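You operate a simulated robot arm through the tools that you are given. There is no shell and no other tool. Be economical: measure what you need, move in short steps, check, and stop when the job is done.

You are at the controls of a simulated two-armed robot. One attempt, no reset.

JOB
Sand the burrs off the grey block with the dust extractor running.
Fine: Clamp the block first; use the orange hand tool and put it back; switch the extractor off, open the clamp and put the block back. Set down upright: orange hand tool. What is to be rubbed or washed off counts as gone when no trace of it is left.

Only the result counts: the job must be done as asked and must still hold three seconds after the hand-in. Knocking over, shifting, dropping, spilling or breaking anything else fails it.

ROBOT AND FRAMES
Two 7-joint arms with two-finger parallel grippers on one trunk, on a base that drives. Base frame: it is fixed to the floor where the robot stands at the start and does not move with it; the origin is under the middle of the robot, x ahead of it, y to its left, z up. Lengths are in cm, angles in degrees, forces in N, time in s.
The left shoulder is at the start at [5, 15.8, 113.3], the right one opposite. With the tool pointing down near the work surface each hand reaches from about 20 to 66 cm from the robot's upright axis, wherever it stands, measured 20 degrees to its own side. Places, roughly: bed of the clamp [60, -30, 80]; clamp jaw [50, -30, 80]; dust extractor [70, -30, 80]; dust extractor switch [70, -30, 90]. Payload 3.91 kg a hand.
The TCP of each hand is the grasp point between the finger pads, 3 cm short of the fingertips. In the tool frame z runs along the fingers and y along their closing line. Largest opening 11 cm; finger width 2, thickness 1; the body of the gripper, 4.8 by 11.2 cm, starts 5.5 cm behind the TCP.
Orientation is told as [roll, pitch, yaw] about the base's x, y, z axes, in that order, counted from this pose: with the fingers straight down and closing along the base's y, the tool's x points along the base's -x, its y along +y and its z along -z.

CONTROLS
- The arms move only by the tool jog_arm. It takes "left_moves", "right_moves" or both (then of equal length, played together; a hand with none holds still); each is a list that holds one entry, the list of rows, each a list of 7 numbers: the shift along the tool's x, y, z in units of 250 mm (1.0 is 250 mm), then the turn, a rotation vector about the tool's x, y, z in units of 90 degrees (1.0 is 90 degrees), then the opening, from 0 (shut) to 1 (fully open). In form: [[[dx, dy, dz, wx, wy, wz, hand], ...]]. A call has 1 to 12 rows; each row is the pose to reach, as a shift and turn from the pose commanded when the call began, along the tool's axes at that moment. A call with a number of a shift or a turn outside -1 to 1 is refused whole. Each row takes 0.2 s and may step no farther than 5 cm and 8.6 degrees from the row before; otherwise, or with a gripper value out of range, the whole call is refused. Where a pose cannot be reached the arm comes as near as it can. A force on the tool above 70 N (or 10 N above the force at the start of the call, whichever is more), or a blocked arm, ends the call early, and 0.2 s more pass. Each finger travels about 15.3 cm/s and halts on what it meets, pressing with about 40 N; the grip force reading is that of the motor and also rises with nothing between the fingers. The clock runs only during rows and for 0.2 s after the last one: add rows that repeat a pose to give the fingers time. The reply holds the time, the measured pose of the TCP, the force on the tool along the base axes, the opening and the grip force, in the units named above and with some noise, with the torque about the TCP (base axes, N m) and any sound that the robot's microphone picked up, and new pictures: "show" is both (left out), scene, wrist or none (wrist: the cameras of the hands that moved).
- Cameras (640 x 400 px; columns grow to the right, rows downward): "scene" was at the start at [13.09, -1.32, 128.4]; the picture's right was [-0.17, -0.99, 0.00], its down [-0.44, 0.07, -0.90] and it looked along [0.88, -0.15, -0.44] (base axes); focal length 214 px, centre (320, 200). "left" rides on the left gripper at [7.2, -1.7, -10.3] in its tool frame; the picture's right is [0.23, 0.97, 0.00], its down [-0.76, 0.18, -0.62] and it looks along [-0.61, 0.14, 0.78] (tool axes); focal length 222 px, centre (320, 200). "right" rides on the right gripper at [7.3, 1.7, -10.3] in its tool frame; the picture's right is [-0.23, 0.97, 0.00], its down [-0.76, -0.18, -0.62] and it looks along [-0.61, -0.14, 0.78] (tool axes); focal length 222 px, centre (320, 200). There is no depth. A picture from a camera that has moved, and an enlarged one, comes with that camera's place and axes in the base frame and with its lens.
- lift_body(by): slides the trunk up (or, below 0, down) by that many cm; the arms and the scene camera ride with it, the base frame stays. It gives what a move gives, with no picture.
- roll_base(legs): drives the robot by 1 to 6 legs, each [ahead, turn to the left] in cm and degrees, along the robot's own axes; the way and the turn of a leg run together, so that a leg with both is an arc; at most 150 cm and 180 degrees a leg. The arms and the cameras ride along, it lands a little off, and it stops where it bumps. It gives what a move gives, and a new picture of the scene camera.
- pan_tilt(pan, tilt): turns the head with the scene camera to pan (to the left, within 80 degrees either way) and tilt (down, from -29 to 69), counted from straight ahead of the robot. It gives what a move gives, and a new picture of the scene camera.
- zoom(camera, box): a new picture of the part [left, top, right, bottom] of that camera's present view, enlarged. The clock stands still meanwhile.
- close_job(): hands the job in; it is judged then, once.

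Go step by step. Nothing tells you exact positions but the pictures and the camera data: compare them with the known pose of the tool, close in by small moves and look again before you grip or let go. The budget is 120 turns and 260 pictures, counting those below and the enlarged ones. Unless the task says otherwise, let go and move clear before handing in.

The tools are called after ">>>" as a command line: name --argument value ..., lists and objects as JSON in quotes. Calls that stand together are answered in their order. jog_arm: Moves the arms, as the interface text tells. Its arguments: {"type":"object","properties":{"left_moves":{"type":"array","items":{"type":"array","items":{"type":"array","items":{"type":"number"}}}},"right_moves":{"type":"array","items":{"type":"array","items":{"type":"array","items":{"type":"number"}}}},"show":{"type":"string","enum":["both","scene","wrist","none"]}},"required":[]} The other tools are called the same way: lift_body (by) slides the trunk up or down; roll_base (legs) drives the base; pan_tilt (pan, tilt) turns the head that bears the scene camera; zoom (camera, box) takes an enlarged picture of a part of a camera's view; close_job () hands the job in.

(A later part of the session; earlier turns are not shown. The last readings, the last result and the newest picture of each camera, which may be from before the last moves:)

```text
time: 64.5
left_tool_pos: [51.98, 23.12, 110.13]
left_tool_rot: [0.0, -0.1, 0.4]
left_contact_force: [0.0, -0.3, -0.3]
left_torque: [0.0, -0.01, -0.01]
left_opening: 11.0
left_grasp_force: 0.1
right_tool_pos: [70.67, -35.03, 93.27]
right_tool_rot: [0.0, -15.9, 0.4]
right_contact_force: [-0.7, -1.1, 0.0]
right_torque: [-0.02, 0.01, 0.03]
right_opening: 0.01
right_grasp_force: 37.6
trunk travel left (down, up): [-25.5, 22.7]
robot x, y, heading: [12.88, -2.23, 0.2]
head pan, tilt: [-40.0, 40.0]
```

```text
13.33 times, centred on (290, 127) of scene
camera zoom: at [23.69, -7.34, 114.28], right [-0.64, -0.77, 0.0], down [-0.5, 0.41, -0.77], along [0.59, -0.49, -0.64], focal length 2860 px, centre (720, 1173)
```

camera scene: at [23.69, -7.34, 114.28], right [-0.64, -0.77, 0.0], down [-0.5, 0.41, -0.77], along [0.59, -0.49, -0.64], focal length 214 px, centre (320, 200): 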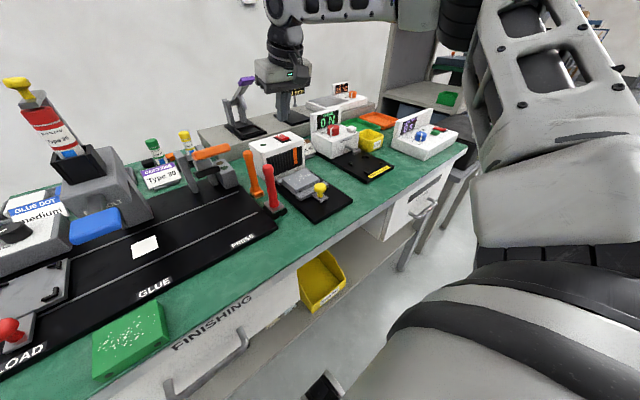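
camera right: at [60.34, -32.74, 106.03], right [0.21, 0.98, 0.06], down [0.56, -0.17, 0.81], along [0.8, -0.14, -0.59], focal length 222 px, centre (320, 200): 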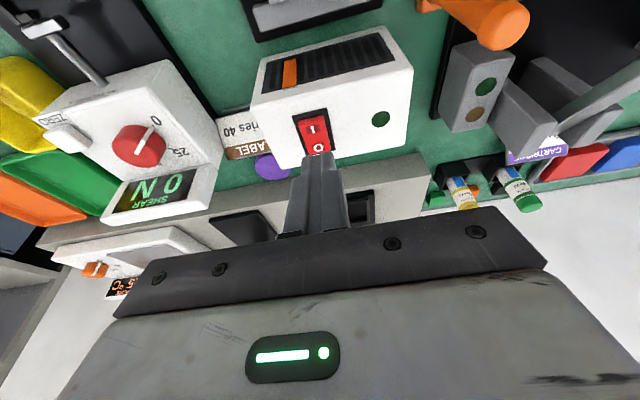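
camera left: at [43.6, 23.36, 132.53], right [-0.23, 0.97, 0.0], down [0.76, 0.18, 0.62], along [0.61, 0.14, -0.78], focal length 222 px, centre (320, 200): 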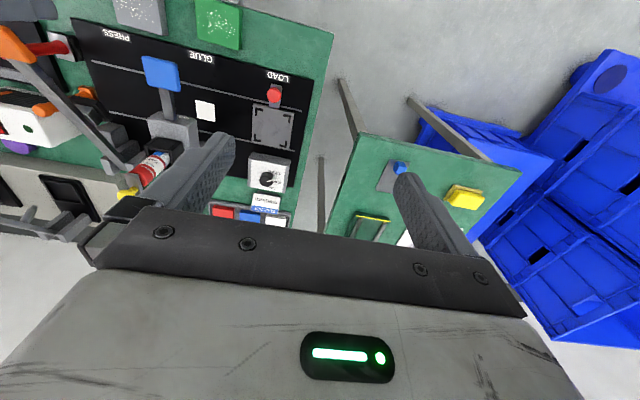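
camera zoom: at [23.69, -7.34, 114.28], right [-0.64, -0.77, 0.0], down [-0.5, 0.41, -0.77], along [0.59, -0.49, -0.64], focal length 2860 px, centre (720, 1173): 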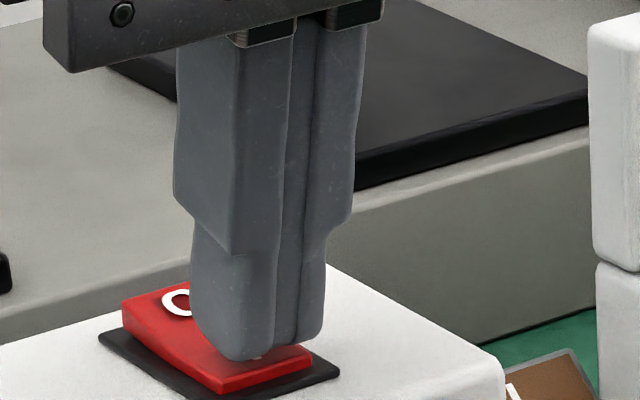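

Positioned over the I side and nearly touching. I press down in small increments.

>>> jog_arm --right_moves '[[[0.004, 0, 0.012, 0, 0, 0, 0], [0.007, 0, 0.024, 0, 0, 0, 0], [0.009, 0, 0.032, 0, 0, 0, 0]]]' --show "none"

>>> zoom --camera "scene" --box '[270, 112, 310, 142]'

```text
time: 65.3
left_tool_pos: [51.79, 23.2, 110.42]
left_tool_rot: [0.0, -0.4, 0.5]
left_contact_force: [-0.2, 0.3, -0.7]
left_torque: [0.02, -0.01, 0.03]
left_opening: 10.97
left_grasp_force: 0.1
right_tool_pos: [70.69, -35.15, 93.0]
right_tool_rot: [-0.2, -16.8, 0.2]
right_contact_force: [1.0, -7.0, 30.1]
right_torque: [-0.21, -0.06, 0.18]
right_opening: 0.0
right_grasp_force: 37.7
trunk travel left (down, up): [-25.5, 22.7]
robot x, y, heading: [13.2, -2.2, 0.6]
head pan, tilt: [-40.0, 40.0]
```

```text
13.33 times, centred on (290, 127) of scene
camera zoom: at [23.45, -7.27, 114.36], right [-0.64, -0.77, 0.0], down [-0.49, 0.41, -0.77], along [0.59, -0.49, -0.64], focal length 2860 px, centre (720, 1173)
```

zoom: 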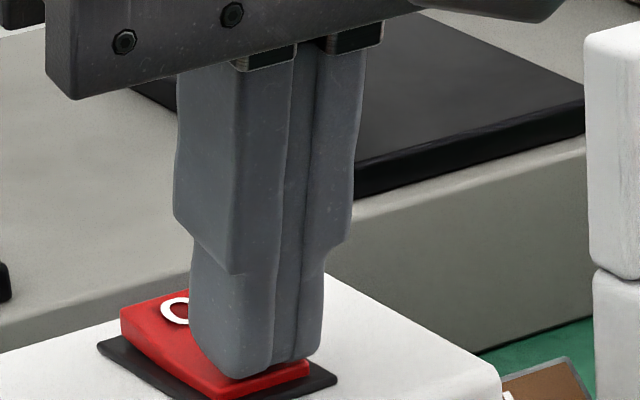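

30 N reached; I lift to see whether the rocker flipped.

>>> jog_arm --right_moves '[[[0, 0, -0.06, 0, 0, 0, 0], [0.02, 0, -0.2, 0, 0, 0, 0], [0.02, 0, -0.2, 0, 0, 0, 0]]]' --show "none"

>>> zoom --camera "scene" --box '[254, 106, 318, 154]'

```text
time: 66.1
left_tool_pos: [52.03, 23.08, 110.27]
left_tool_rot: [-0.1, -0.2, 0.4]
left_contact_force: [0.3, 0.5, -0.6]
left_torque: [0.01, -0.01, 0.01]
left_opening: 11.01
left_grasp_force: 0.1
right_tool_pos: [68.67, -35.02, 97.02]
right_tool_rot: [-0.1, -15.6, 0.4]
right_contact_force: [-0.2, 0.3, 0.0]
right_torque: [-0.01, 0.02, 0.01]
right_opening: 0.01
right_grasp_force: 37.7
trunk travel left (down, up): [-25.5, 22.7]
robot x, y, heading: [12.95, -2.21, 0.3]
head pan, tilt: [-40.0, 40.0]
```

```text
8.33 times, centred on (286, 130) of scene
camera zoom: at [23.68, -7.34, 114.27], right [-0.64, -0.77, 0.0], down [-0.5, 0.41, -0.77], along [0.59, -0.49, -0.64], focal length 1787 px, centre (603, 783)
```

zoom: 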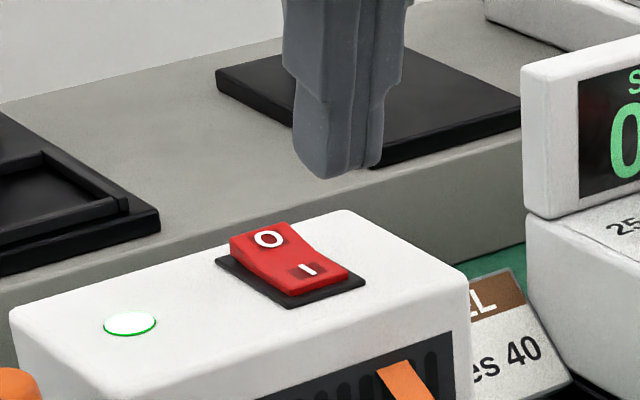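

The extractor is running (green lamp lit, ribbon fluttering). Next, the orange tool: I hover over it.

>>> jog_arm --right_moves '[[[0.025, 0, -0.14, 0, 0, 0, 0], [0.05, 0, -0.264, 0, 0, 0, 0.3], [0.05, 0.17, -0.264, 0, 0, 0, 0.6], [0.05, 0.34, -0.264, 0, 0, 0, 0.6], [0.05, 0.5, -0.264, 0, 0, 0, 0.6], [0.05, 0.5, -0.264, 0, 0, 0, 0.6]]]'

>>> zoom --camera "scene" --box '[200, 120, 320, 210]'

```text
time: 67.5
left_tool_pos: [51.99, 23.18, 110.38]
left_tool_rot: [-0.1, -0.2, 0.4]
left_contact_force: [-0.5, 0.4, -0.6]
left_torque: [0.02, -0.01, 0.0]
left_opening: 10.98
left_grasp_force: 0.0
right_tool_pos: [65.73, -22.8, 102.8]
right_tool_rot: [-0.2, -15.8, 0.4]
right_contact_force: [-0.8, 0.5, 0.2]
right_torque: [-0.02, 0.01, 0.02]
right_opening: 6.58
right_grasp_force: 0.1
trunk travel left (down, up): [-25.5, 22.7]
robot x, y, heading: [13.37, -1.75, 0.1]
head pan, tilt: [-40.0, 40.0]
camera scene: at [23.69, -7.34, 114.28], right [-0.64, -0.77, 0.0], down [-0.5, 0.41, -0.77], along [0.59, -0.49, -0.64], focal length 214 px, centre (320, 200)
camera right: at [56.03, -21.05, 110.73], right [0.21, 0.98, 0.06], down [0.56, -0.17, 0.81], along [0.8, -0.14, -0.59], focal length 222 px, centre (320, 200)
```

scene: 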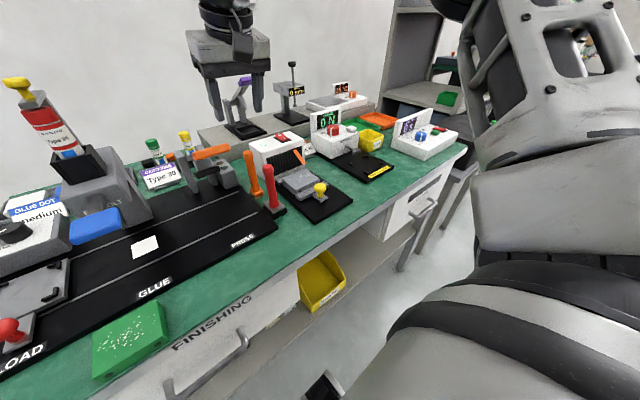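
right: 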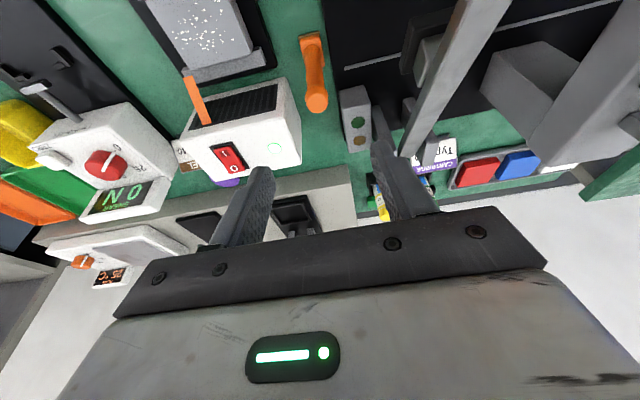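

```text
4.44 times, centred on (260, 165) of scene
camera zoom: at [23.69, -7.34, 114.28], right [-0.64, -0.77, 0.0], down [-0.5, 0.41, -0.77], along [0.59, -0.49, -0.64], focal length 953 px, centre (587, 356)
```

zoom: 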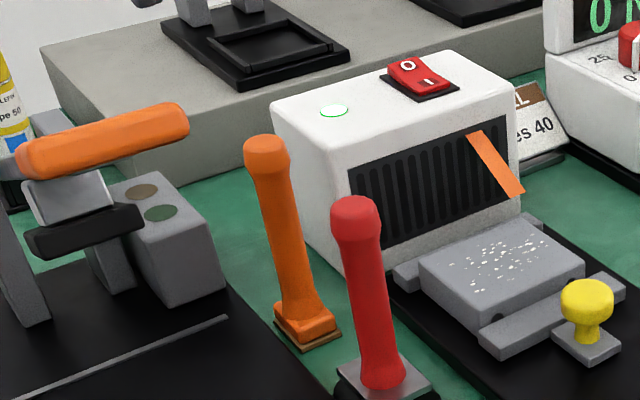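

Orange tool stands at about (66.1,-22.4), top z 93. I descend in two stages.

>>> jog_arm --right_moves '[[[0.03, 0.016, 0.12, 0, 0, 0, 0.45], [0.06, 0.016, 0.24, 0, 0, 0, 0.45], [0.06, 0.016, 0.24, 0, 0, 0, 0.45]]]' --show "wrist"

>>> zoom --camera "scene" --box '[210, 110, 310, 185]'

```text
time: 68.3
left_tool_pos: [52.01, 23.13, 110.25]
left_tool_rot: [0.0, -0.1, 0.4]
left_contact_force: [0.3, 0.9, -0.3]
left_torque: [0.02, 0.01, 0.01]
left_opening: 11.0
left_grasp_force: 0.0
right_tool_pos: [66.11, -22.24, 96.9]
right_tool_rot: [-0.1, -15.8, 0.5]
right_contact_force: [0.2, 0.1, -0.2]
right_torque: [0.01, -0.01, 0.02]
right_opening: 4.97
right_grasp_force: 0.0
trunk travel left (down, up): [-25.5, 22.7]
robot x, y, heading: [12.75, -2.05, 0.3]
head pan, tilt: [-40.0, 40.0]
camera right: at [56.3, -20.51, 104.73], right [0.21, 0.98, 0.06], down [0.56, -0.17, 0.81], along [0.8, -0.14, -0.59], focal length 222 px, centre (320, 200)
```

right: 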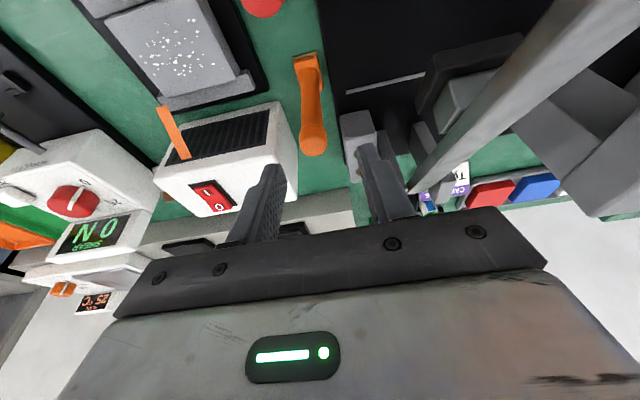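

```text
5.33 times, centred on (260, 148) of scene
camera zoom: at [23.69, -7.35, 114.28], right [-0.64, -0.77, 0.0], down [-0.5, 0.41, -0.77], along [0.59, -0.49, -0.64], focal length 1144 px, centre (640, 480)
```

zoom: 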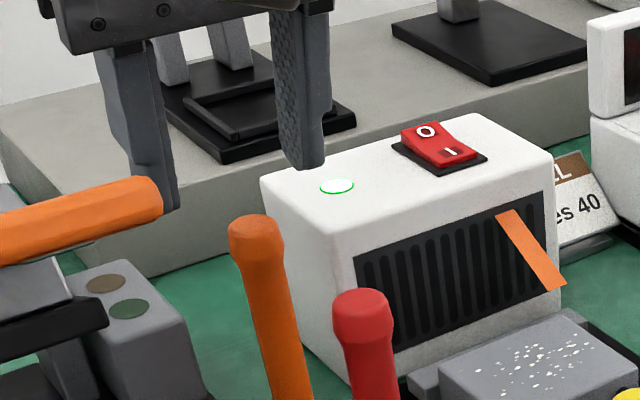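

>>> jog_arm --right_moves '[[[0.027, -0.008, 0.095, 0, 0, 0, 0.45], [0.054, -0.008, 0.19, 0, 0, 0, 0.45], [0.08, -0.008, 0.281, 0, 0, 0, 0.45], [0.08, -0.008, 0.281, 0, 0, 0, 0.05], [0.08, -0.008, 0.281, 0, 0, 0, 0.05], [0.08, -0.008, 0.281, 0, 0, 0, 0.05]]]' --show "wrist"

>>> zoom --camera "scene" --box '[210, 110, 310, 210]'

```text
time: 69.7
left_tool_pos: [51.97, 23.16, 110.25]
left_tool_rot: [0.0, -0.3, 0.4]
left_contact_force: [-0.5, -0.3, -0.1]
left_torque: [-0.01, 0.02, 0.03]
left_opening: 11.01
left_grasp_force: 0.1
right_tool_pos: [66.03, -22.55, 89.57]
right_tool_rot: [-0.1, -15.8, 0.3]
right_contact_force: [0.6, 0.3, 0.0]
right_torque: [0.03, 0.04, 0.0]
right_opening: 2.05
right_grasp_force: 40.2
trunk travel left (down, up): [-25.5, 22.7]
robot x, y, heading: [13.22, -1.84, 0.5]
head pan, tilt: [-40.0, 40.0]
camera right: at [56.27, -20.85, 97.54], right [0.21, 0.98, 0.06], down [0.56, -0.17, 0.81], along [0.8, -0.14, -0.59], focal length 222 px, centre (320, 200)
```

right: 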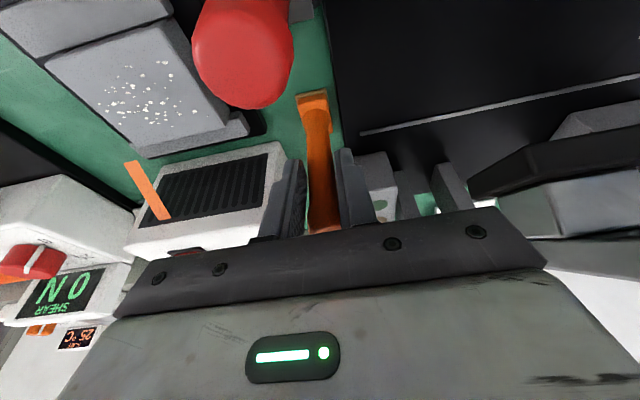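

```text
4.00 times, centred on (260, 160) of scene
camera zoom: at [23.7, -7.35, 114.28], right [-0.64, -0.77, 0.0], down [-0.5, 0.41, -0.77], along [0.59, -0.49, -0.64], focal length 858 px, centre (560, 360)
```

zoom: 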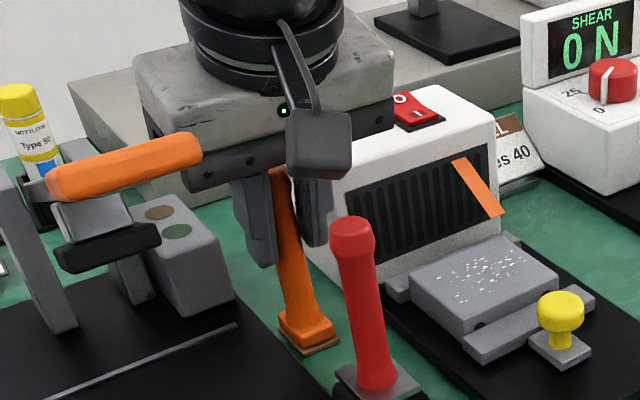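

Orange tool gripped; home TCP (66.03,-22.55,89.57). I lift it 12 cm, carry it over the block and come down partway.

>>> jog_arm --right_moves '[[[-0.044, 0, -0.154, 0, 0, 0, 0.05], [-0.088, 0, -0.308, 0, 0, 0, 0.05], [-0.131, 0, -0.462, 0, 0, 0, 0.05], [-0.131, -0.13, -0.462, 0, 0, 0, 0.05], [-0.131, -0.26, -0.462, 0, 0, 0, 0.05], [-0.131, -0.39, -0.462, 0, 0, 0, 0.05], [0.023, -0.39, -0.506, 0, 0, 0, 0.05], [0.067, -0.39, -0.352, 0, 0, 0, 0.05], [0.067, -0.39, -0.352, 0, 0, 0, 0.05]]]' --show "wrist"

>>> zoom --camera "scene" --box '[220, 110, 340, 210]'

```text
time: 71.7
left_tool_pos: [51.9, 23.18, 110.2]
left_tool_rot: [0.1, -0.2, 0.4]
left_contact_force: [-0.3, -1.1, -0.2]
left_torque: [0.02, 0.01, 0.0]
left_opening: 11.0
left_grasp_force: 0.0
right_tool_pos: [62.02, -32.09, 97.34]
right_tool_rot: [-0.1, -15.9, 0.5]
right_contact_force: [0.0, 0.4, -1.2]
right_torque: [-0.01, 0.01, 0.03]
right_opening: 2.06
right_grasp_force: 40.1
trunk travel left (down, up): [-25.5, 22.7]
robot x, y, heading: [12.9, -2.4, 0.3]
head pan, tilt: [-40.0, 40.0]
camera right: at [52.25, -30.54, 105.28], right [0.21, 0.98, 0.06], down [0.56, -0.17, 0.81], along [0.8, -0.14, -0.59], focal length 222 px, centre (320, 200)
```

right: 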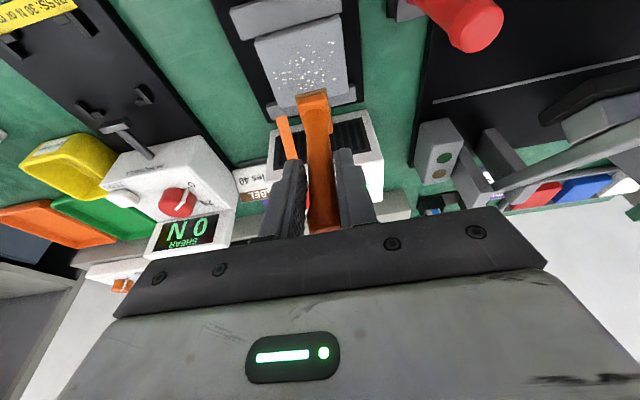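

```text
4.00 times, centred on (280, 160) of scene
camera zoom: at [23.71, -7.35, 114.28], right [-0.64, -0.77, 0.0], down [-0.5, 0.41, -0.77], along [0.59, -0.49, -0.64], focal length 858 px, centre (480, 360)
```

zoom: 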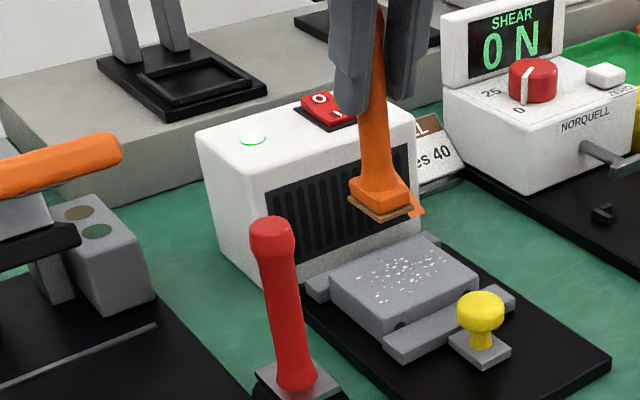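

>>> jog_arm --right_moves '[[[0.04, -0.018, 0.07, 0, 0, 0, 0.05], [0.07, -0.018, 0.145, 0, 0, 0, 0.05], [0.07, -0.018, 0.145, 0, 0, 0, 0.05]]]' --show "none"

>>> zoom --camera "scene" --box '[260, 140, 340, 200]'

```text
time: 72.5
left_tool_pos: [52.02, 23.13, 110.17]
left_tool_rot: [0.1, -0.1, 0.4]
left_contact_force: [-0.1, 0.0, 0.5]
left_torque: [0.0, -0.01, 0.0]
left_opening: 11.01
left_grasp_force: 0.1
right_tool_pos: [61.36, -32.62, 93.53]
right_tool_rot: [-0.1, -16.0, 0.3]
right_contact_force: [0.7, 0.5, -0.3]
right_torque: [0.03, -0.01, -0.01]
right_opening: 2.03
right_grasp_force: 39.3
trunk travel left (down, up): [-25.5, 22.7]
robot x, y, heading: [13.46, -2.15, 0.5]
head pan, tilt: [-40.0, 40.0]
```

```text
6.67 times, centred on (300, 170) of scene
camera zoom: at [23.7, -7.35, 114.28], right [-0.64, -0.77, 0.0], down [-0.5, 0.41, -0.77], along [0.59, -0.49, -0.64], focal length 1430 px, centre (453, 400)
```

zoom: 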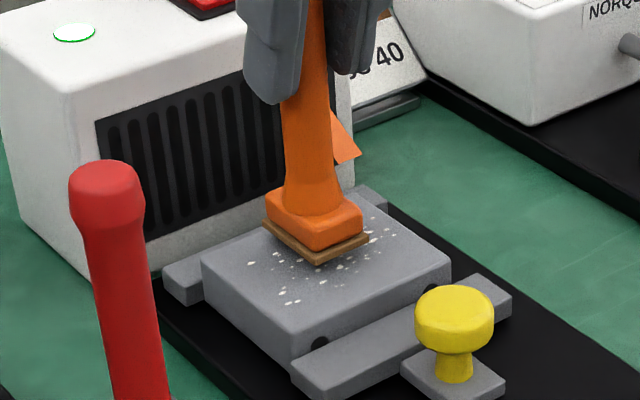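

>>> jog_arm --right_moves '[[[0.003, 0, 0.012, 0, 0, 0, 0.05], [0.0065, 0, 0.023, 0, 0, 0, 0.05], [0.0085, 0, 0.031, 0, 0, 0, 0.05], [0.0085, 0, 0.031, 0, 0, 0, 0.05]]]' --show "none"

>>> zoom --camera "scene" --box '[260, 140, 340, 200]'

```text
time: 73.5
left_tool_pos: [51.94, 23.14, 110.29]
left_tool_rot: [0.0, -0.2, 0.5]
left_contact_force: [0.5, 0.6, -0.3]
left_torque: [0.03, -0.01, -0.01]
left_opening: 10.99
left_grasp_force: 0.1
right_tool_pos: [61.36, -32.62, 92.97]
right_tool_rot: [-0.1, -16.1, 0.3]
right_contact_force: [-1.1, -1.6, 11.4]
right_torque: [-0.02, 0.16, -0.05]
right_opening: 2.03
right_grasp_force: 40.3
trunk travel left (down, up): [-25.5, 22.7]
robot x, y, heading: [12.84, -2.07, 0.3]
head pan, tilt: [-40.0, 40.0]
```

```text
6.67 times, centred on (300, 170) of scene
camera zoom: at [23.6, -7.31, 114.31], right [-0.64, -0.77, 0.0], down [-0.49, 0.41, -0.77], along [0.59, -0.49, -0.64], focal length 1430 px, centre (453, 400)
```

zoom: 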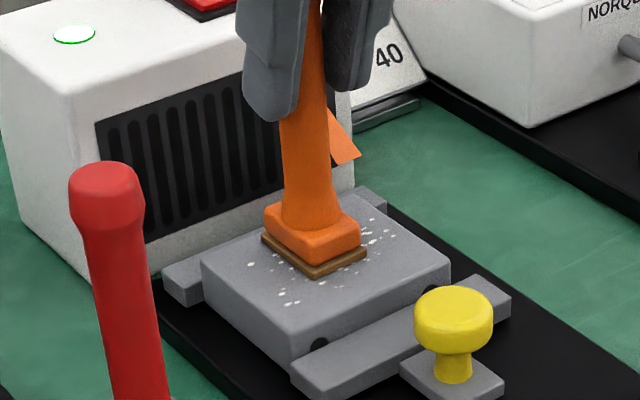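

Pad contact at 11 N. I rub in a raster over the block.

>>> jog_arm --right_moves '[[[0, 0.048, 0, 0, 0, 0, 0.05], [0, 0.088, 0, 0, 0, 0, 0.05], [0.0308, 0.088, -0.0088, 0, 0, 0, 0.05], [0.0615, 0.088, -0.0177, 0, 0, 0, 0.05], [0.0615, 0.04, -0.0177, 0, 0, 0, 0.05], [0.0615, 0, -0.0177, 0, 0, 0, 0.05], [0.0615, -0.04, -0.0177, 0, 0, 0, 0.05], [0.0615, -0.088, -0.0177, 0, 0, 0, 0.05], [0.019, -0.088, -0.0055, 0, 0, 0, 0.05], [-0.019, -0.088, 0.0055, 0, 0, 0, 0.05], [-0.0538, -0.088, 0.0155, 0, 0, 0, 0.05], [-0.0538, -0.04, 0.0155, 0, 0, 0, 0.05]]]' --show "none"

>>> zoom --camera "scene" --box '[260, 140, 340, 200]'

```text
time: 76.1
left_tool_pos: [52.13, 23.17, 110.41]
left_tool_rot: [0.1, -0.2, 0.4]
left_contact_force: [0.5, 0.0, -0.6]
left_torque: [0.02, 0.01, -0.02]
left_opening: 10.99
left_grasp_force: 0.0
right_tool_pos: [62.68, -33.64, 92.88]
right_tool_rot: [-0.2, -16.1, 0.4]
right_contact_force: [1.6, -5.1, 16.7]
right_torque: [-0.32, -0.28, -0.02]
right_opening: 2.03
right_grasp_force: 40.5
trunk travel left (down, up): [-25.5, 22.7]
robot x, y, heading: [13.31, -2.27, 0.6]
head pan, tilt: [-40.0, 40.0]
```

```text
6.67 times, centred on (300, 170) of scene
camera zoom: at [23.6, -7.31, 114.3], right [-0.64, -0.77, 0.0], down [-0.49, 0.41, -0.77], along [0.59, -0.49, -0.64], focal length 1430 px, centre (453, 400)
```

zoom: 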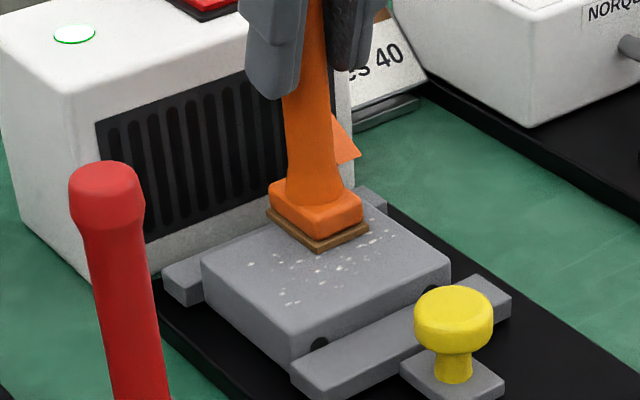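

The burrs are fading gradually. I rub with longer strokes covering the whole patch.

>>> jog_arm --right_moves '[[[0, 0.12, 0, 0, 0, 0, 0.05], [0, -0.048, 0, 0, 0, 0, 0.05], [0.0384, 0.128, -0.011, 0, 0, 0, 0.05], [0.0384, -0.048, -0.011, 0, 0, 0, 0.05], [0.0769, 0.128, -0.0221, 0, 0, 0, 0.05], [0.0769, -0.048, -0.0221, 0, 0, 0, 0.05], [0.1153, 0.128, -0.0331, 0, 0, 0, 0.05], [0.1153, -0.048, -0.0331, 0, 0, 0, 0.05], [0.0923, 0.128, -0.0265, 0, 0, 0, 0.05], [0.0538, -0.048, -0.0155, 0, 0, 0, 0.05], [0.0154, 0.128, -0.0044, 0, 0, 0, 0.05], [0.0538, 0.04, -0.0155, 0, 0, 0, 0.05]]]' --show "none"

>>> zoom --camera "scene" --box '[260, 140, 340, 200]'

```text
time: 78.7
left_tool_pos: [51.94, 23.2, 110.24]
left_tool_rot: [0.0, -0.3, 0.4]
left_contact_force: [0.6, 0.6, 0.5]
left_torque: [-0.01, 0.0, 0.01]
left_opening: 11.03
left_grasp_force: 0.1
right_tool_pos: [61.38, -32.55, 92.94]
right_tool_rot: [-0.1, -15.7, 0.4]
right_contact_force: [-0.4, 0.9, -1.1]
right_torque: [-0.02, 0.04, 0.01]
right_opening: 2.05
right_grasp_force: 39.7
trunk travel left (down, up): [-25.5, 22.7]
robot x, y, heading: [13.04, -1.91, 0.1]
head pan, tilt: [-40.0, 40.0]
```

```text
6.67 times, centred on (300, 170) of scene
camera zoom: at [23.69, -7.36, 114.28], right [-0.64, -0.77, 0.0], down [-0.5, 0.41, -0.77], along [0.59, -0.49, -0.64], focal length 1430 px, centre (453, 400)
```

zoom: 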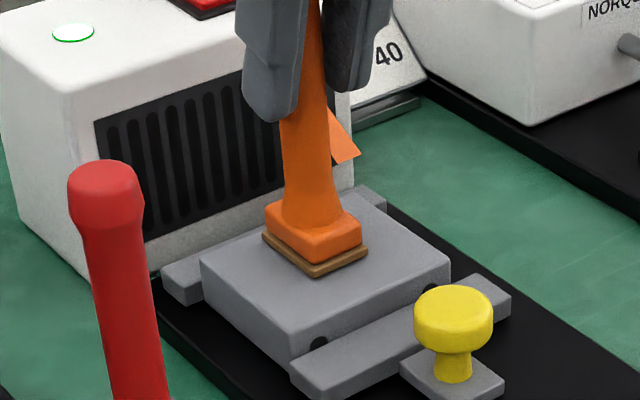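

The visible area looks clean. I lift off and inspect the block and how the tool sits in the grip.

>>> jog_arm --right_moves '[[[-0.03, 0, -0.12, 0, 0, 0, 0.05], [-0.08, 0, -0.28, 0, 0, 0, 0.05], [-0.08, 0, -0.28, 0, 0, 0, 0.05]]]' --show "none"

>>> zoom --camera "scene" --box '[260, 120, 340, 200]'

>>> zoom --camera "right" --box '[220, 0, 380, 120]'

```text
time: 79.5
left_tool_pos: [52.04, 23.03, 110.22]
left_tool_rot: [0.0, -0.2, 0.4]
left_contact_force: [-0.5, 0.4, -0.2]
left_torque: [-0.01, 0.0, -0.02]
left_opening: 11.0
left_grasp_force: 0.1
right_tool_pos: [61.16, -32.78, 100.15]
right_tool_rot: [-0.1, -15.9, 0.4]
right_contact_force: [-0.6, -0.2, -0.7]
right_torque: [0.02, -0.01, 0.03]
right_opening: 2.05
right_grasp_force: 39.9
trunk travel left (down, up): [-25.5, 22.7]
robot x, y, heading: [13.36, -1.98, 0.8]
head pan, tilt: [-40.0, 40.0]
```

```text
5.00 times, centred on (300, 160) of scene
camera zoom: at [23.7, -7.35, 114.28], right [-0.64, -0.77, 0.0], down [-0.5, 0.41, -0.77], along [0.59, -0.49, -0.64], focal length 1072 px, centre (420, 400)
```

zoom: 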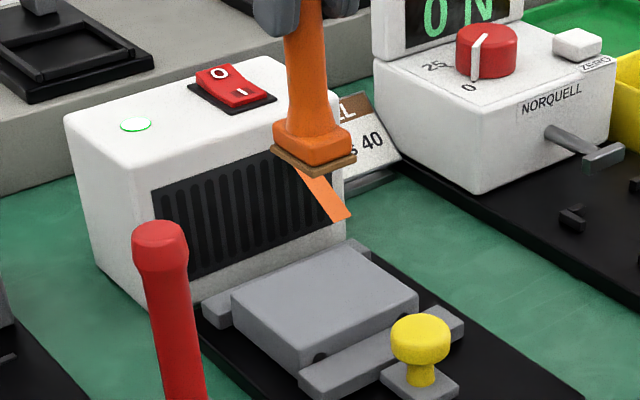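

```text
3.33 times, centred on (300, 60) of right
camera zoom: at [51.41, -31.15, 107.97], right [0.21, 0.98, 0.06], down [0.56, -0.17, 0.81], along [0.8, -0.14, -0.59], focal length 740 px, centre (387, 667)
```

zoom: 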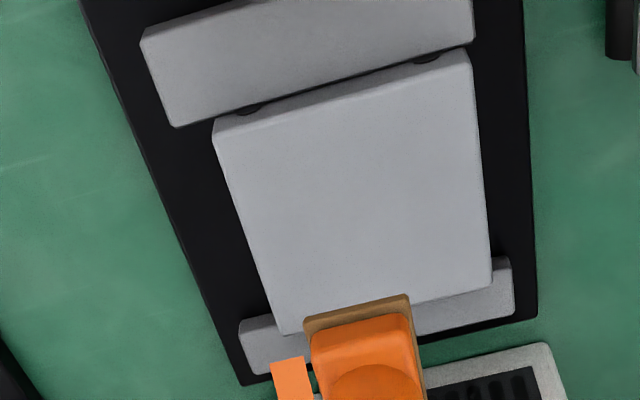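

>>> zoom --camera "scene" --box '[280, 164, 316, 194]'

>>> zoom --camera "right" --box '[265, 10, 350, 85]'

```text
13.33 times, centred on (298, 179) of scene
camera zoom: at [23.7, -7.35, 114.28], right [-0.64, -0.77, 0.0], down [-0.5, 0.41, -0.77], along [0.59, -0.49, -0.64], focal length 2860 px, centre (613, 480)
```

zoom: 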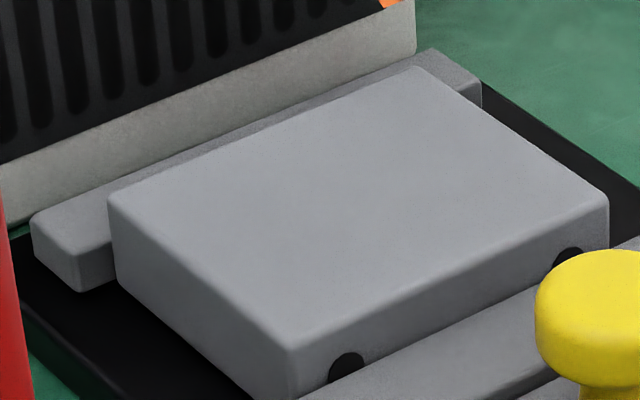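

```text
5.33 times, centred on (308, 48) of right
camera zoom: at [51.41, -31.15, 107.97], right [0.21, 0.98, 0.06], down [0.56, -0.17, 0.81], along [0.8, -0.14, -0.59], focal length 1185 px, centre (387, 1013)
```

zoom: 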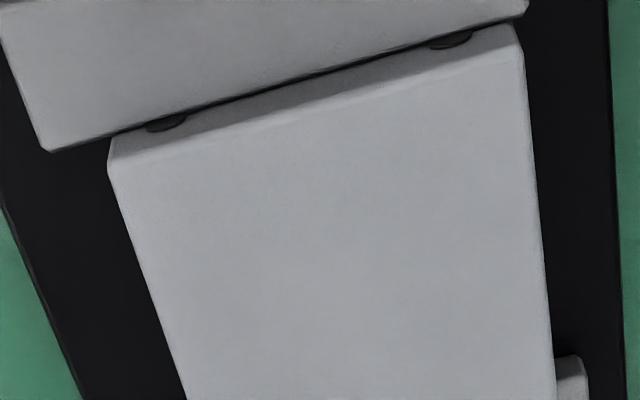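

Completely clean. I return the orange tool to its spot, stopping just above the table.

>>> jog_arm --right_moves '[[[-0.022, 0, -0.077, 0, 0, 0, 0.05], [-0.12, 0, -0.048, 0, 0, 0, 0.05], [-0.21, 0, -0.023, 0, 0, 0, 0.05], [-0.21, 0.137, -0.023, 0, 0, 0, 0.05], [-0.21, 0.274, -0.023, 0, 0, 0, 0.05], [-0.21, 0.409, -0.023, 0, 0, 0, 0.05], [-0.17, 0.409, 0.12, 0, 0, 0, 0.05], [-0.128, 0.409, 0.265, 0, 0, 0, 0.05], [-0.087, 0.409, 0.406, 0, 0, 0, 0.05], [-0.087, 0.409, 0.406, 0, 0, 0, 0.05]]]' --show "none"

>>> zoom --camera "scene" --box '[210, 120, 310, 210]'

```text
time: 81.7
left_tool_pos: [51.88, 23.04, 110.36]
left_tool_rot: [0.0, -0.2, 0.4]
left_contact_force: [-0.4, 0.2, -0.2]
left_torque: [0.01, 0.01, 0.0]
left_opening: 10.99
left_grasp_force: 0.1
right_tool_pos: [65.96, -22.34, 90.65]
right_tool_rot: [0.0, -15.8, 0.3]
right_contact_force: [0.3, 0.1, -1.1]
right_torque: [-0.02, 0.0, 0.04]
right_opening: 2.02
right_grasp_force: 40.3
trunk travel left (down, up): [-25.5, 22.7]
robot x, y, heading: [12.97, -2.25, 0.4]
head pan, tilt: [-40.0, 40.0]
```

```text
4.44 times, centred on (260, 165) of scene
camera zoom: at [23.7, -7.35, 114.28], right [-0.64, -0.77, 0.0], down [-0.5, 0.41, -0.77], along [0.59, -0.49, -0.64], focal length 953 px, centre (587, 356)
```

zoom: 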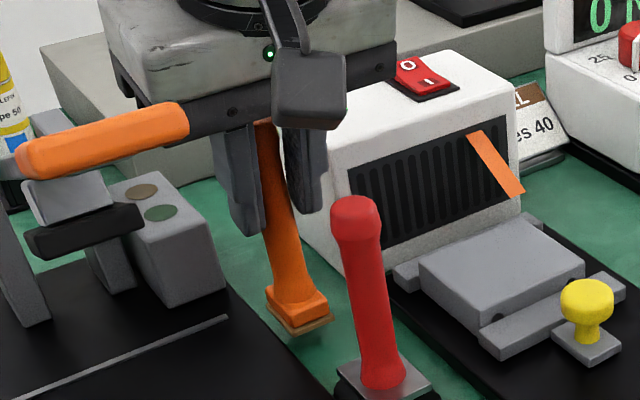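

>>> jog_arm --right_moves '[[[0.004, -0.004, 0.014, 0, 0, 0, 0.05], [0.008, -0.006, 0.028, 0, 0, 0, 0.05], [0.0125, -0.006, 0.042, 0, 0, 0, 0.05], [0.0125, -0.006, 0.042, 0, 0, 0, 0.05]]]' --show "none"

>>> zoom --camera "scene" --box '[240, 160, 290, 205]'

```text
time: 82.7
left_tool_pos: [52.0, 23.17, 110.19]
left_tool_rot: [-0.1, -0.2, 0.4]
left_contact_force: [0.2, 0.8, 0.0]
left_torque: [0.01, 0.0, -0.02]
left_opening: 11.01
left_grasp_force: 0.0
right_tool_pos: [66.06, -22.47, 89.73]
right_tool_rot: [-0.2, -15.9, 0.4]
right_contact_force: [-0.9, -0.5, -0.8]
right_torque: [0.01, 0.01, -0.01]
right_opening: 2.03
right_grasp_force: 40.0
trunk travel left (down, up): [-25.5, 22.7]
robot x, y, heading: [13.21, -2.15, 0.6]
head pan, tilt: [-40.0, 40.0]
```

```text
8.89 times, centred on (265, 182) of scene
camera zoom: at [23.7, -7.35, 114.28], right [-0.64, -0.77, 0.0], down [-0.5, 0.41, -0.77], along [0.59, -0.49, -0.64], focal length 1906 px, centre (809, 356)
```

zoom: 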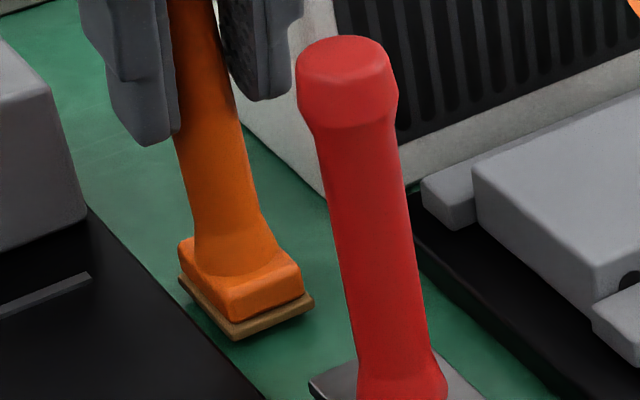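

>>> jog_arm --right_moves '[[[0.001, 0, 0.006, 0, 0, 0, 0.05], [0.003, 0, 0.012, 0, 0, 0, 0.05], [0.004, 0, 0.016, 0, 0, 0, 0.05]]]' --show "none"

>>> zoom --camera "scene" --box '[240, 160, 290, 205]'

```text
time: 83.5
left_tool_pos: [52.07, 23.1, 110.31]
left_tool_rot: [0.0, -0.3, 0.5]
left_contact_force: [-0.6, 0.4, 0.8]
left_torque: [0.01, -0.02, 0.0]
left_opening: 10.98
left_grasp_force: 0.0
right_tool_pos: [66.16, -22.57, 89.36]
right_tool_rot: [-0.2, -15.9, 0.4]
right_contact_force: [-1.1, -1.9, 3.0]
right_torque: [-0.12, 0.1, -0.02]
right_opening: 2.03
right_grasp_force: 39.9
trunk travel left (down, up): [-25.5, 22.7]
robot x, y, heading: [13.1, -2.01, 0.3]
head pan, tilt: [-40.0, 40.0]
```

```text
8.89 times, centred on (265, 182) of scene
camera zoom: at [23.66, -7.35, 114.29], right [-0.64, -0.77, 0.0], down [-0.5, 0.41, -0.77], along [0.59, -0.49, -0.64], focal length 1906 px, centre (809, 356)
```

zoom: 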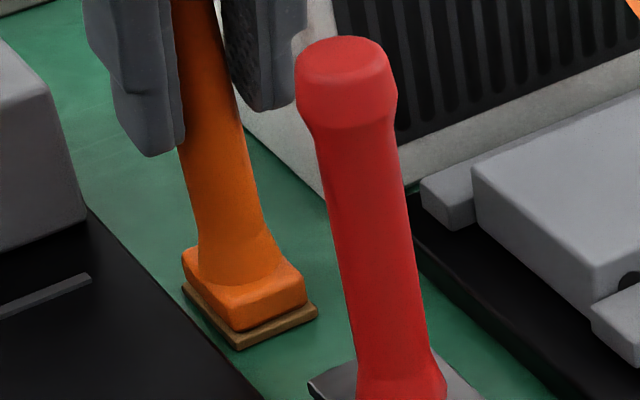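

Tool touches the table. I open and rise straight up.

>>> jog_arm --right_moves '[[[0.0005, 0, 0.003, 0, 0, 0, 0.05], [0.0005, 0, 0.003, 0, 0, 0, 0.45], [0.0005, 0, 0.003, 0, 0, 0, 0.45], [-0.03, 0, -0.11, 0, 0, 0, 0.45], [-0.06, 0, -0.22, 0, 0, 0, 0.45], [-0.11, 0, -0.4, 0, 0, 0, 0.45], [-0.14, 0, -0.53, 0, 0, 0, 0.45]]]' --show "wrist"

>>> zoom --camera "scene" --box '[200, 120, 320, 210]'

```text
time: 85.1
left_tool_pos: [52.07, 23.11, 110.18]
left_tool_rot: [0.1, -0.2, 0.5]
left_contact_force: [0.0, 0.5, -0.5]
left_torque: [0.0, -0.01, -0.03]
left_opening: 10.99
left_grasp_force: 0.0
right_tool_pos: [66.03, -22.44, 102.95]
right_tool_rot: [-0.2, -15.8, 0.4]
right_contact_force: [-0.3, -0.7, -0.3]
right_torque: [0.0, 0.03, 0.01]
right_opening: 4.97
right_grasp_force: 0.2
trunk travel left (down, up): [-25.5, 22.7]
robot x, y, heading: [13.25, -2.07, 0.3]
head pan, tilt: [-40.0, 40.0]
camera right: at [56.24, -20.72, 110.84], right [0.21, 0.98, 0.06], down [0.56, -0.17, 0.81], along [0.8, -0.14, -0.59], focal length 222 px, centre (320, 200)
```

right: 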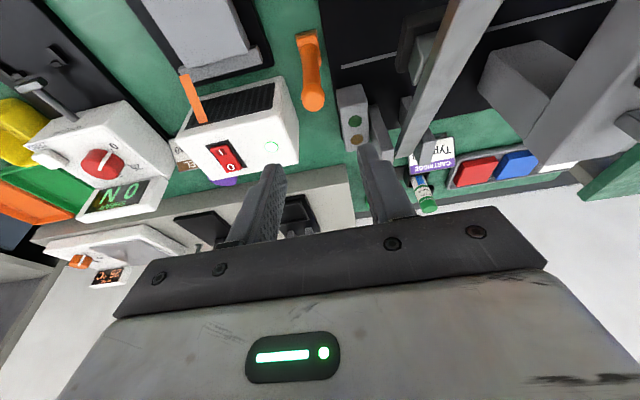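

```text
4.44 times, centred on (260, 165) of scene
camera zoom: at [23.68, -7.34, 114.28], right [-0.64, -0.77, 0.0], down [-0.5, 0.41, -0.77], along [0.59, -0.49, -0.64], focal length 953 px, centre (587, 356)
```

zoom: 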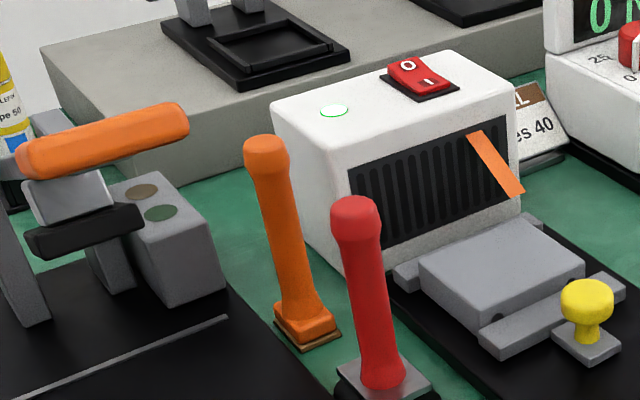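

Tool stands upright at its place. Now back to the switch: closed fingertips above the O side.

>>> jog_arm --right_moves '[[[0, -0.17, 0, 0, 0, 0, 0.2], [0, -0.34, 0, 0, 0, 0, 0], [0, -0.506, 0, 0, 0, 0, 0], [-0.152, -0.506, 0.043, 0, 0, 0, 0], [-0.304, -0.506, 0.087, 0, 0, 0, 0], [-0.265, -0.506, 0.22, 0, 0, 0, 0], [-0.227, -0.506, 0.356, 0, 0, 0, 0], [-0.227, -0.506, 0.356, 0, 0, 0, 0]]]' --show "none"

>>> zoom --camera "scene" --box '[270, 112, 310, 142]'

>>> zoom --camera "right" --box '[240, 80, 400, 200]'

```text
time: 86.9
left_tool_pos: [51.85, 23.1, 110.32]
left_tool_rot: [0.1, -0.2, 0.4]
left_contact_force: [-0.1, -0.3, 0.2]
left_torque: [0.01, 0.01, 0.01]
left_opening: 11.0
left_grasp_force: 0.1
right_tool_pos: [73.89, -35.25, 95.86]
right_tool_rot: [-0.1, -15.9, 0.4]
right_contact_force: [-0.6, -0.2, 0.3]
right_torque: [-0.02, 0.0, 0.02]
right_opening: 0.0
right_grasp_force: 37.4
trunk travel left (down, up): [-25.5, 22.7]
robot x, y, heading: [13.02, -1.88, 0.6]
head pan, tilt: [-40.0, 40.0]
```

```text
13.33 times, centred on (290, 127) of scene
camera zoom: at [23.7, -7.35, 114.28], right [-0.64, -0.77, 0.0], down [-0.5, 0.41, -0.77], along [0.59, -0.49, -0.64], focal length 2860 px, centre (720, 1173)
```

zoom: 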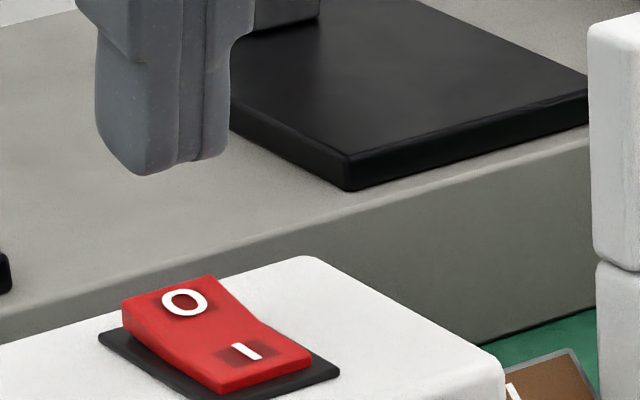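

```text
3.33 times, centred on (320, 140) of right
camera zoom: at [64.11, -33.52, 103.9], right [0.21, 0.98, 0.06], down [0.56, -0.17, 0.81], along [0.8, -0.14, -0.59], focal length 740 px, centre (320, 400)
```

zoom: 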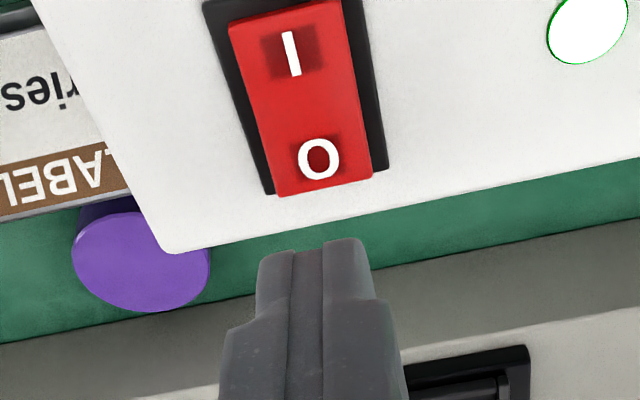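

>>> jog_arm --right_moves '[[[0.015, 0.016, 0.03, 0, 0, 0, 0], [0.024, 0.016, 0.058, 0, 0, 0, 0], [0.029, 0.016, 0.075, 0, 0, 0, 0], [0.033, 0.016, 0.09, 0, 0, 0, 0], [0.035, 0.016, 0.098, 0, 0, 0, 0]]]' --show "none"

>>> zoom --camera "scene" --box '[254, 106, 318, 154]'

```text
time: 88.1
left_tool_pos: [52.02, 23.04, 110.21]
left_tool_rot: [-0.1, -0.2, 0.4]
left_contact_force: [0.5, -0.9, 1.0]
left_torque: [-0.02, 0.0, 0.04]
left_opening: 10.98
left_grasp_force: 0.1
right_tool_pos: [73.65, -34.68, 93.32]
right_tool_rot: [-0.1, -15.9, 0.4]
right_contact_force: [-0.2, 0.3, 0.5]
right_torque: [0.0, -0.01, -0.03]
right_opening: 0.0
right_grasp_force: 37.7
trunk travel left (down, up): [-25.5, 22.7]
robot x, y, heading: [12.72, -2.25, 0.3]
head pan, tilt: [-40.0, 40.0]
```

```text
8.33 times, centred on (286, 130) of scene
camera zoom: at [23.68, -7.34, 114.28], right [-0.64, -0.77, 0.0], down [-0.5, 0.41, -0.77], along [0.59, -0.49, -0.64], focal length 1787 px, centre (603, 783)
```

zoom: 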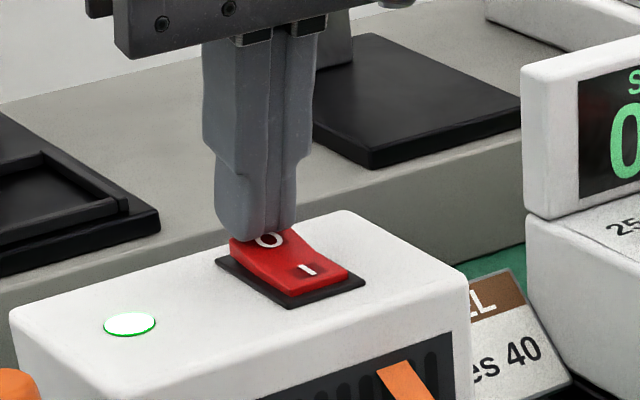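

Just touching; I press further in small steps.

>>> jog_arm --right_moves '[[[0.004, 0, 0.012, 0, 0, 0, 0], [0.007, 0, 0.024, 0, 0, 0, 0], [0.009, 0, 0.032, 0, 0, 0, 0]]]' --show "none"

>>> zoom --camera "scene" --box '[254, 106, 318, 154]'

```text
time: 88.9
left_tool_pos: [51.7, 23.14, 110.35]
left_tool_rot: [-0.1, -0.2, 0.5]
left_contact_force: [0.6, 0.1, -0.3]
left_torque: [-0.02, 0.01, 0.0]
left_opening: 10.99
left_grasp_force: 0.1
right_tool_pos: [73.59, -34.67, 93.25]
right_tool_rot: [-0.1, -16.5, 0.3]
right_contact_force: [1.1, -8.9, 29.8]
right_torque: [-0.23, -0.01, 0.27]
right_opening: 0.01
right_grasp_force: 37.9
trunk travel left (down, up): [-25.5, 22.7]
robot x, y, heading: [12.99, -2.16, 0.5]
head pan, tilt: [-40.0, 40.0]
```

```text
8.33 times, centred on (286, 130) of scene
camera zoom: at [23.44, -7.29, 114.36], right [-0.64, -0.77, 0.0], down [-0.49, 0.41, -0.77], along [0.59, -0.49, -0.64], focal length 1787 px, centre (603, 783)
```

zoom: 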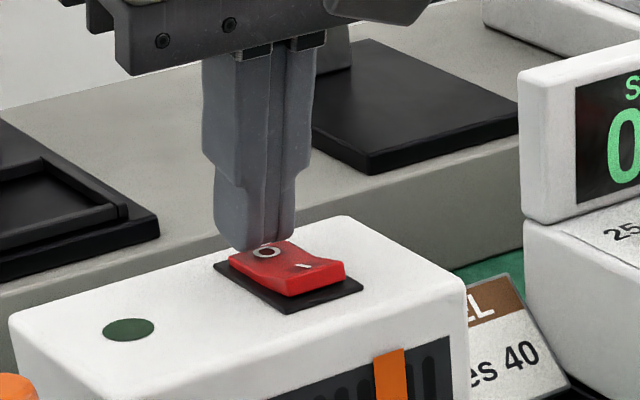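

The extractor is off. I lift and travel to above the jaw knob.

>>> jog_arm --right_moves '[[[-0.038, 0, -0.135, 0, 0, 0, 0], [-0.077, 0, -0.269, 0, 0, 0, 0], [0.078, 0.016, -0.314, 0, 0, 0, 0.3], [0.234, 0.032, -0.358, 0, 0, 0, 0.5], [0.389, 0.048, -0.403, 0, 0, 0, 0.5], [0.544, 0.063, -0.447, 0, 0, 0, 0.5], [0.7, 0.063, -0.492, 0, 0, 0, 0.5], [0.75, 0.063, -0.35, 0, 0, 0, 0.5], [0.75, 0.063, -0.35, 0, 0, 0, 0.5]]]'

>>> zoom --camera "scene" --box '[250, 105, 350, 205]'

```text
time: 90.9
left_tool_pos: [51.95, 23.12, 110.35]
left_tool_rot: [0.0, -0.1, 0.4]
left_contact_force: [0.8, -0.3, -0.6]
left_torque: [0.0, 0.02, 0.01]
left_opening: 11.01
left_grasp_force: 0.2
right_tool_pos: [53.29, -33.23, 95.79]
right_tool_rot: [-0.1, -15.8, 0.4]
right_contact_force: [0.1, -0.2, 0.0]
right_torque: [0.03, 0.0, 0.01]
right_opening: 5.5
right_grasp_force: 0.1
trunk travel left (down, up): [-25.5, 22.7]
robot x, y, heading: [12.46, -2.46, 0.5]
head pan, tilt: [-40.0, 40.0]
camera scene: at [23.7, -7.35, 114.28], right [-0.64, -0.77, 0.0], down [-0.5, 0.41, -0.77], along [0.59, -0.49, -0.64], focal length 214 px, centre (320, 200)
camera right: at [43.43, -31.55, 103.73], right [0.21, 0.98, 0.06], down [0.56, -0.17, 0.81], along [0.8, -0.14, -0.59], focal length 222 px, centre (320, 200)
```

scene: 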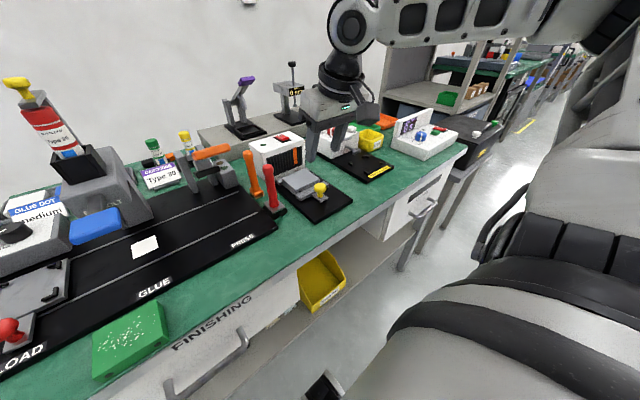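
right: 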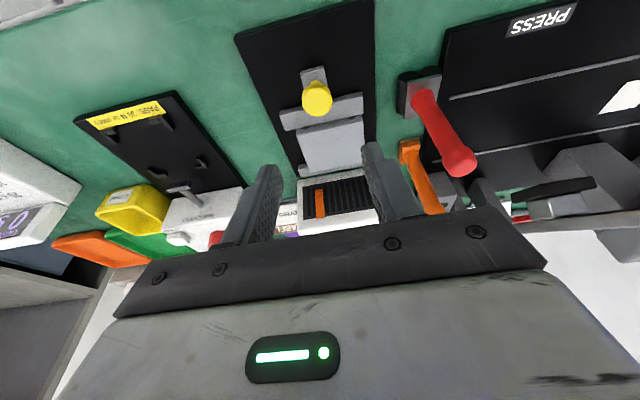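

```text
4.00 times, centred on (300, 155) of scene
camera zoom: at [23.7, -7.35, 114.28], right [-0.64, -0.77, 0.0], down [-0.5, 0.41, -0.77], along [0.59, -0.49, -0.64], focal length 858 px, centre (400, 380)
```

zoom: 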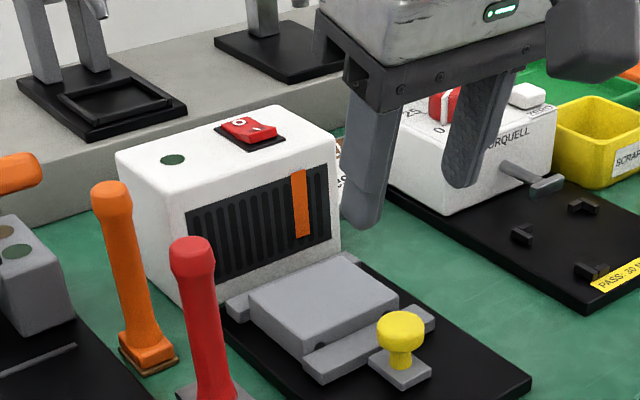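

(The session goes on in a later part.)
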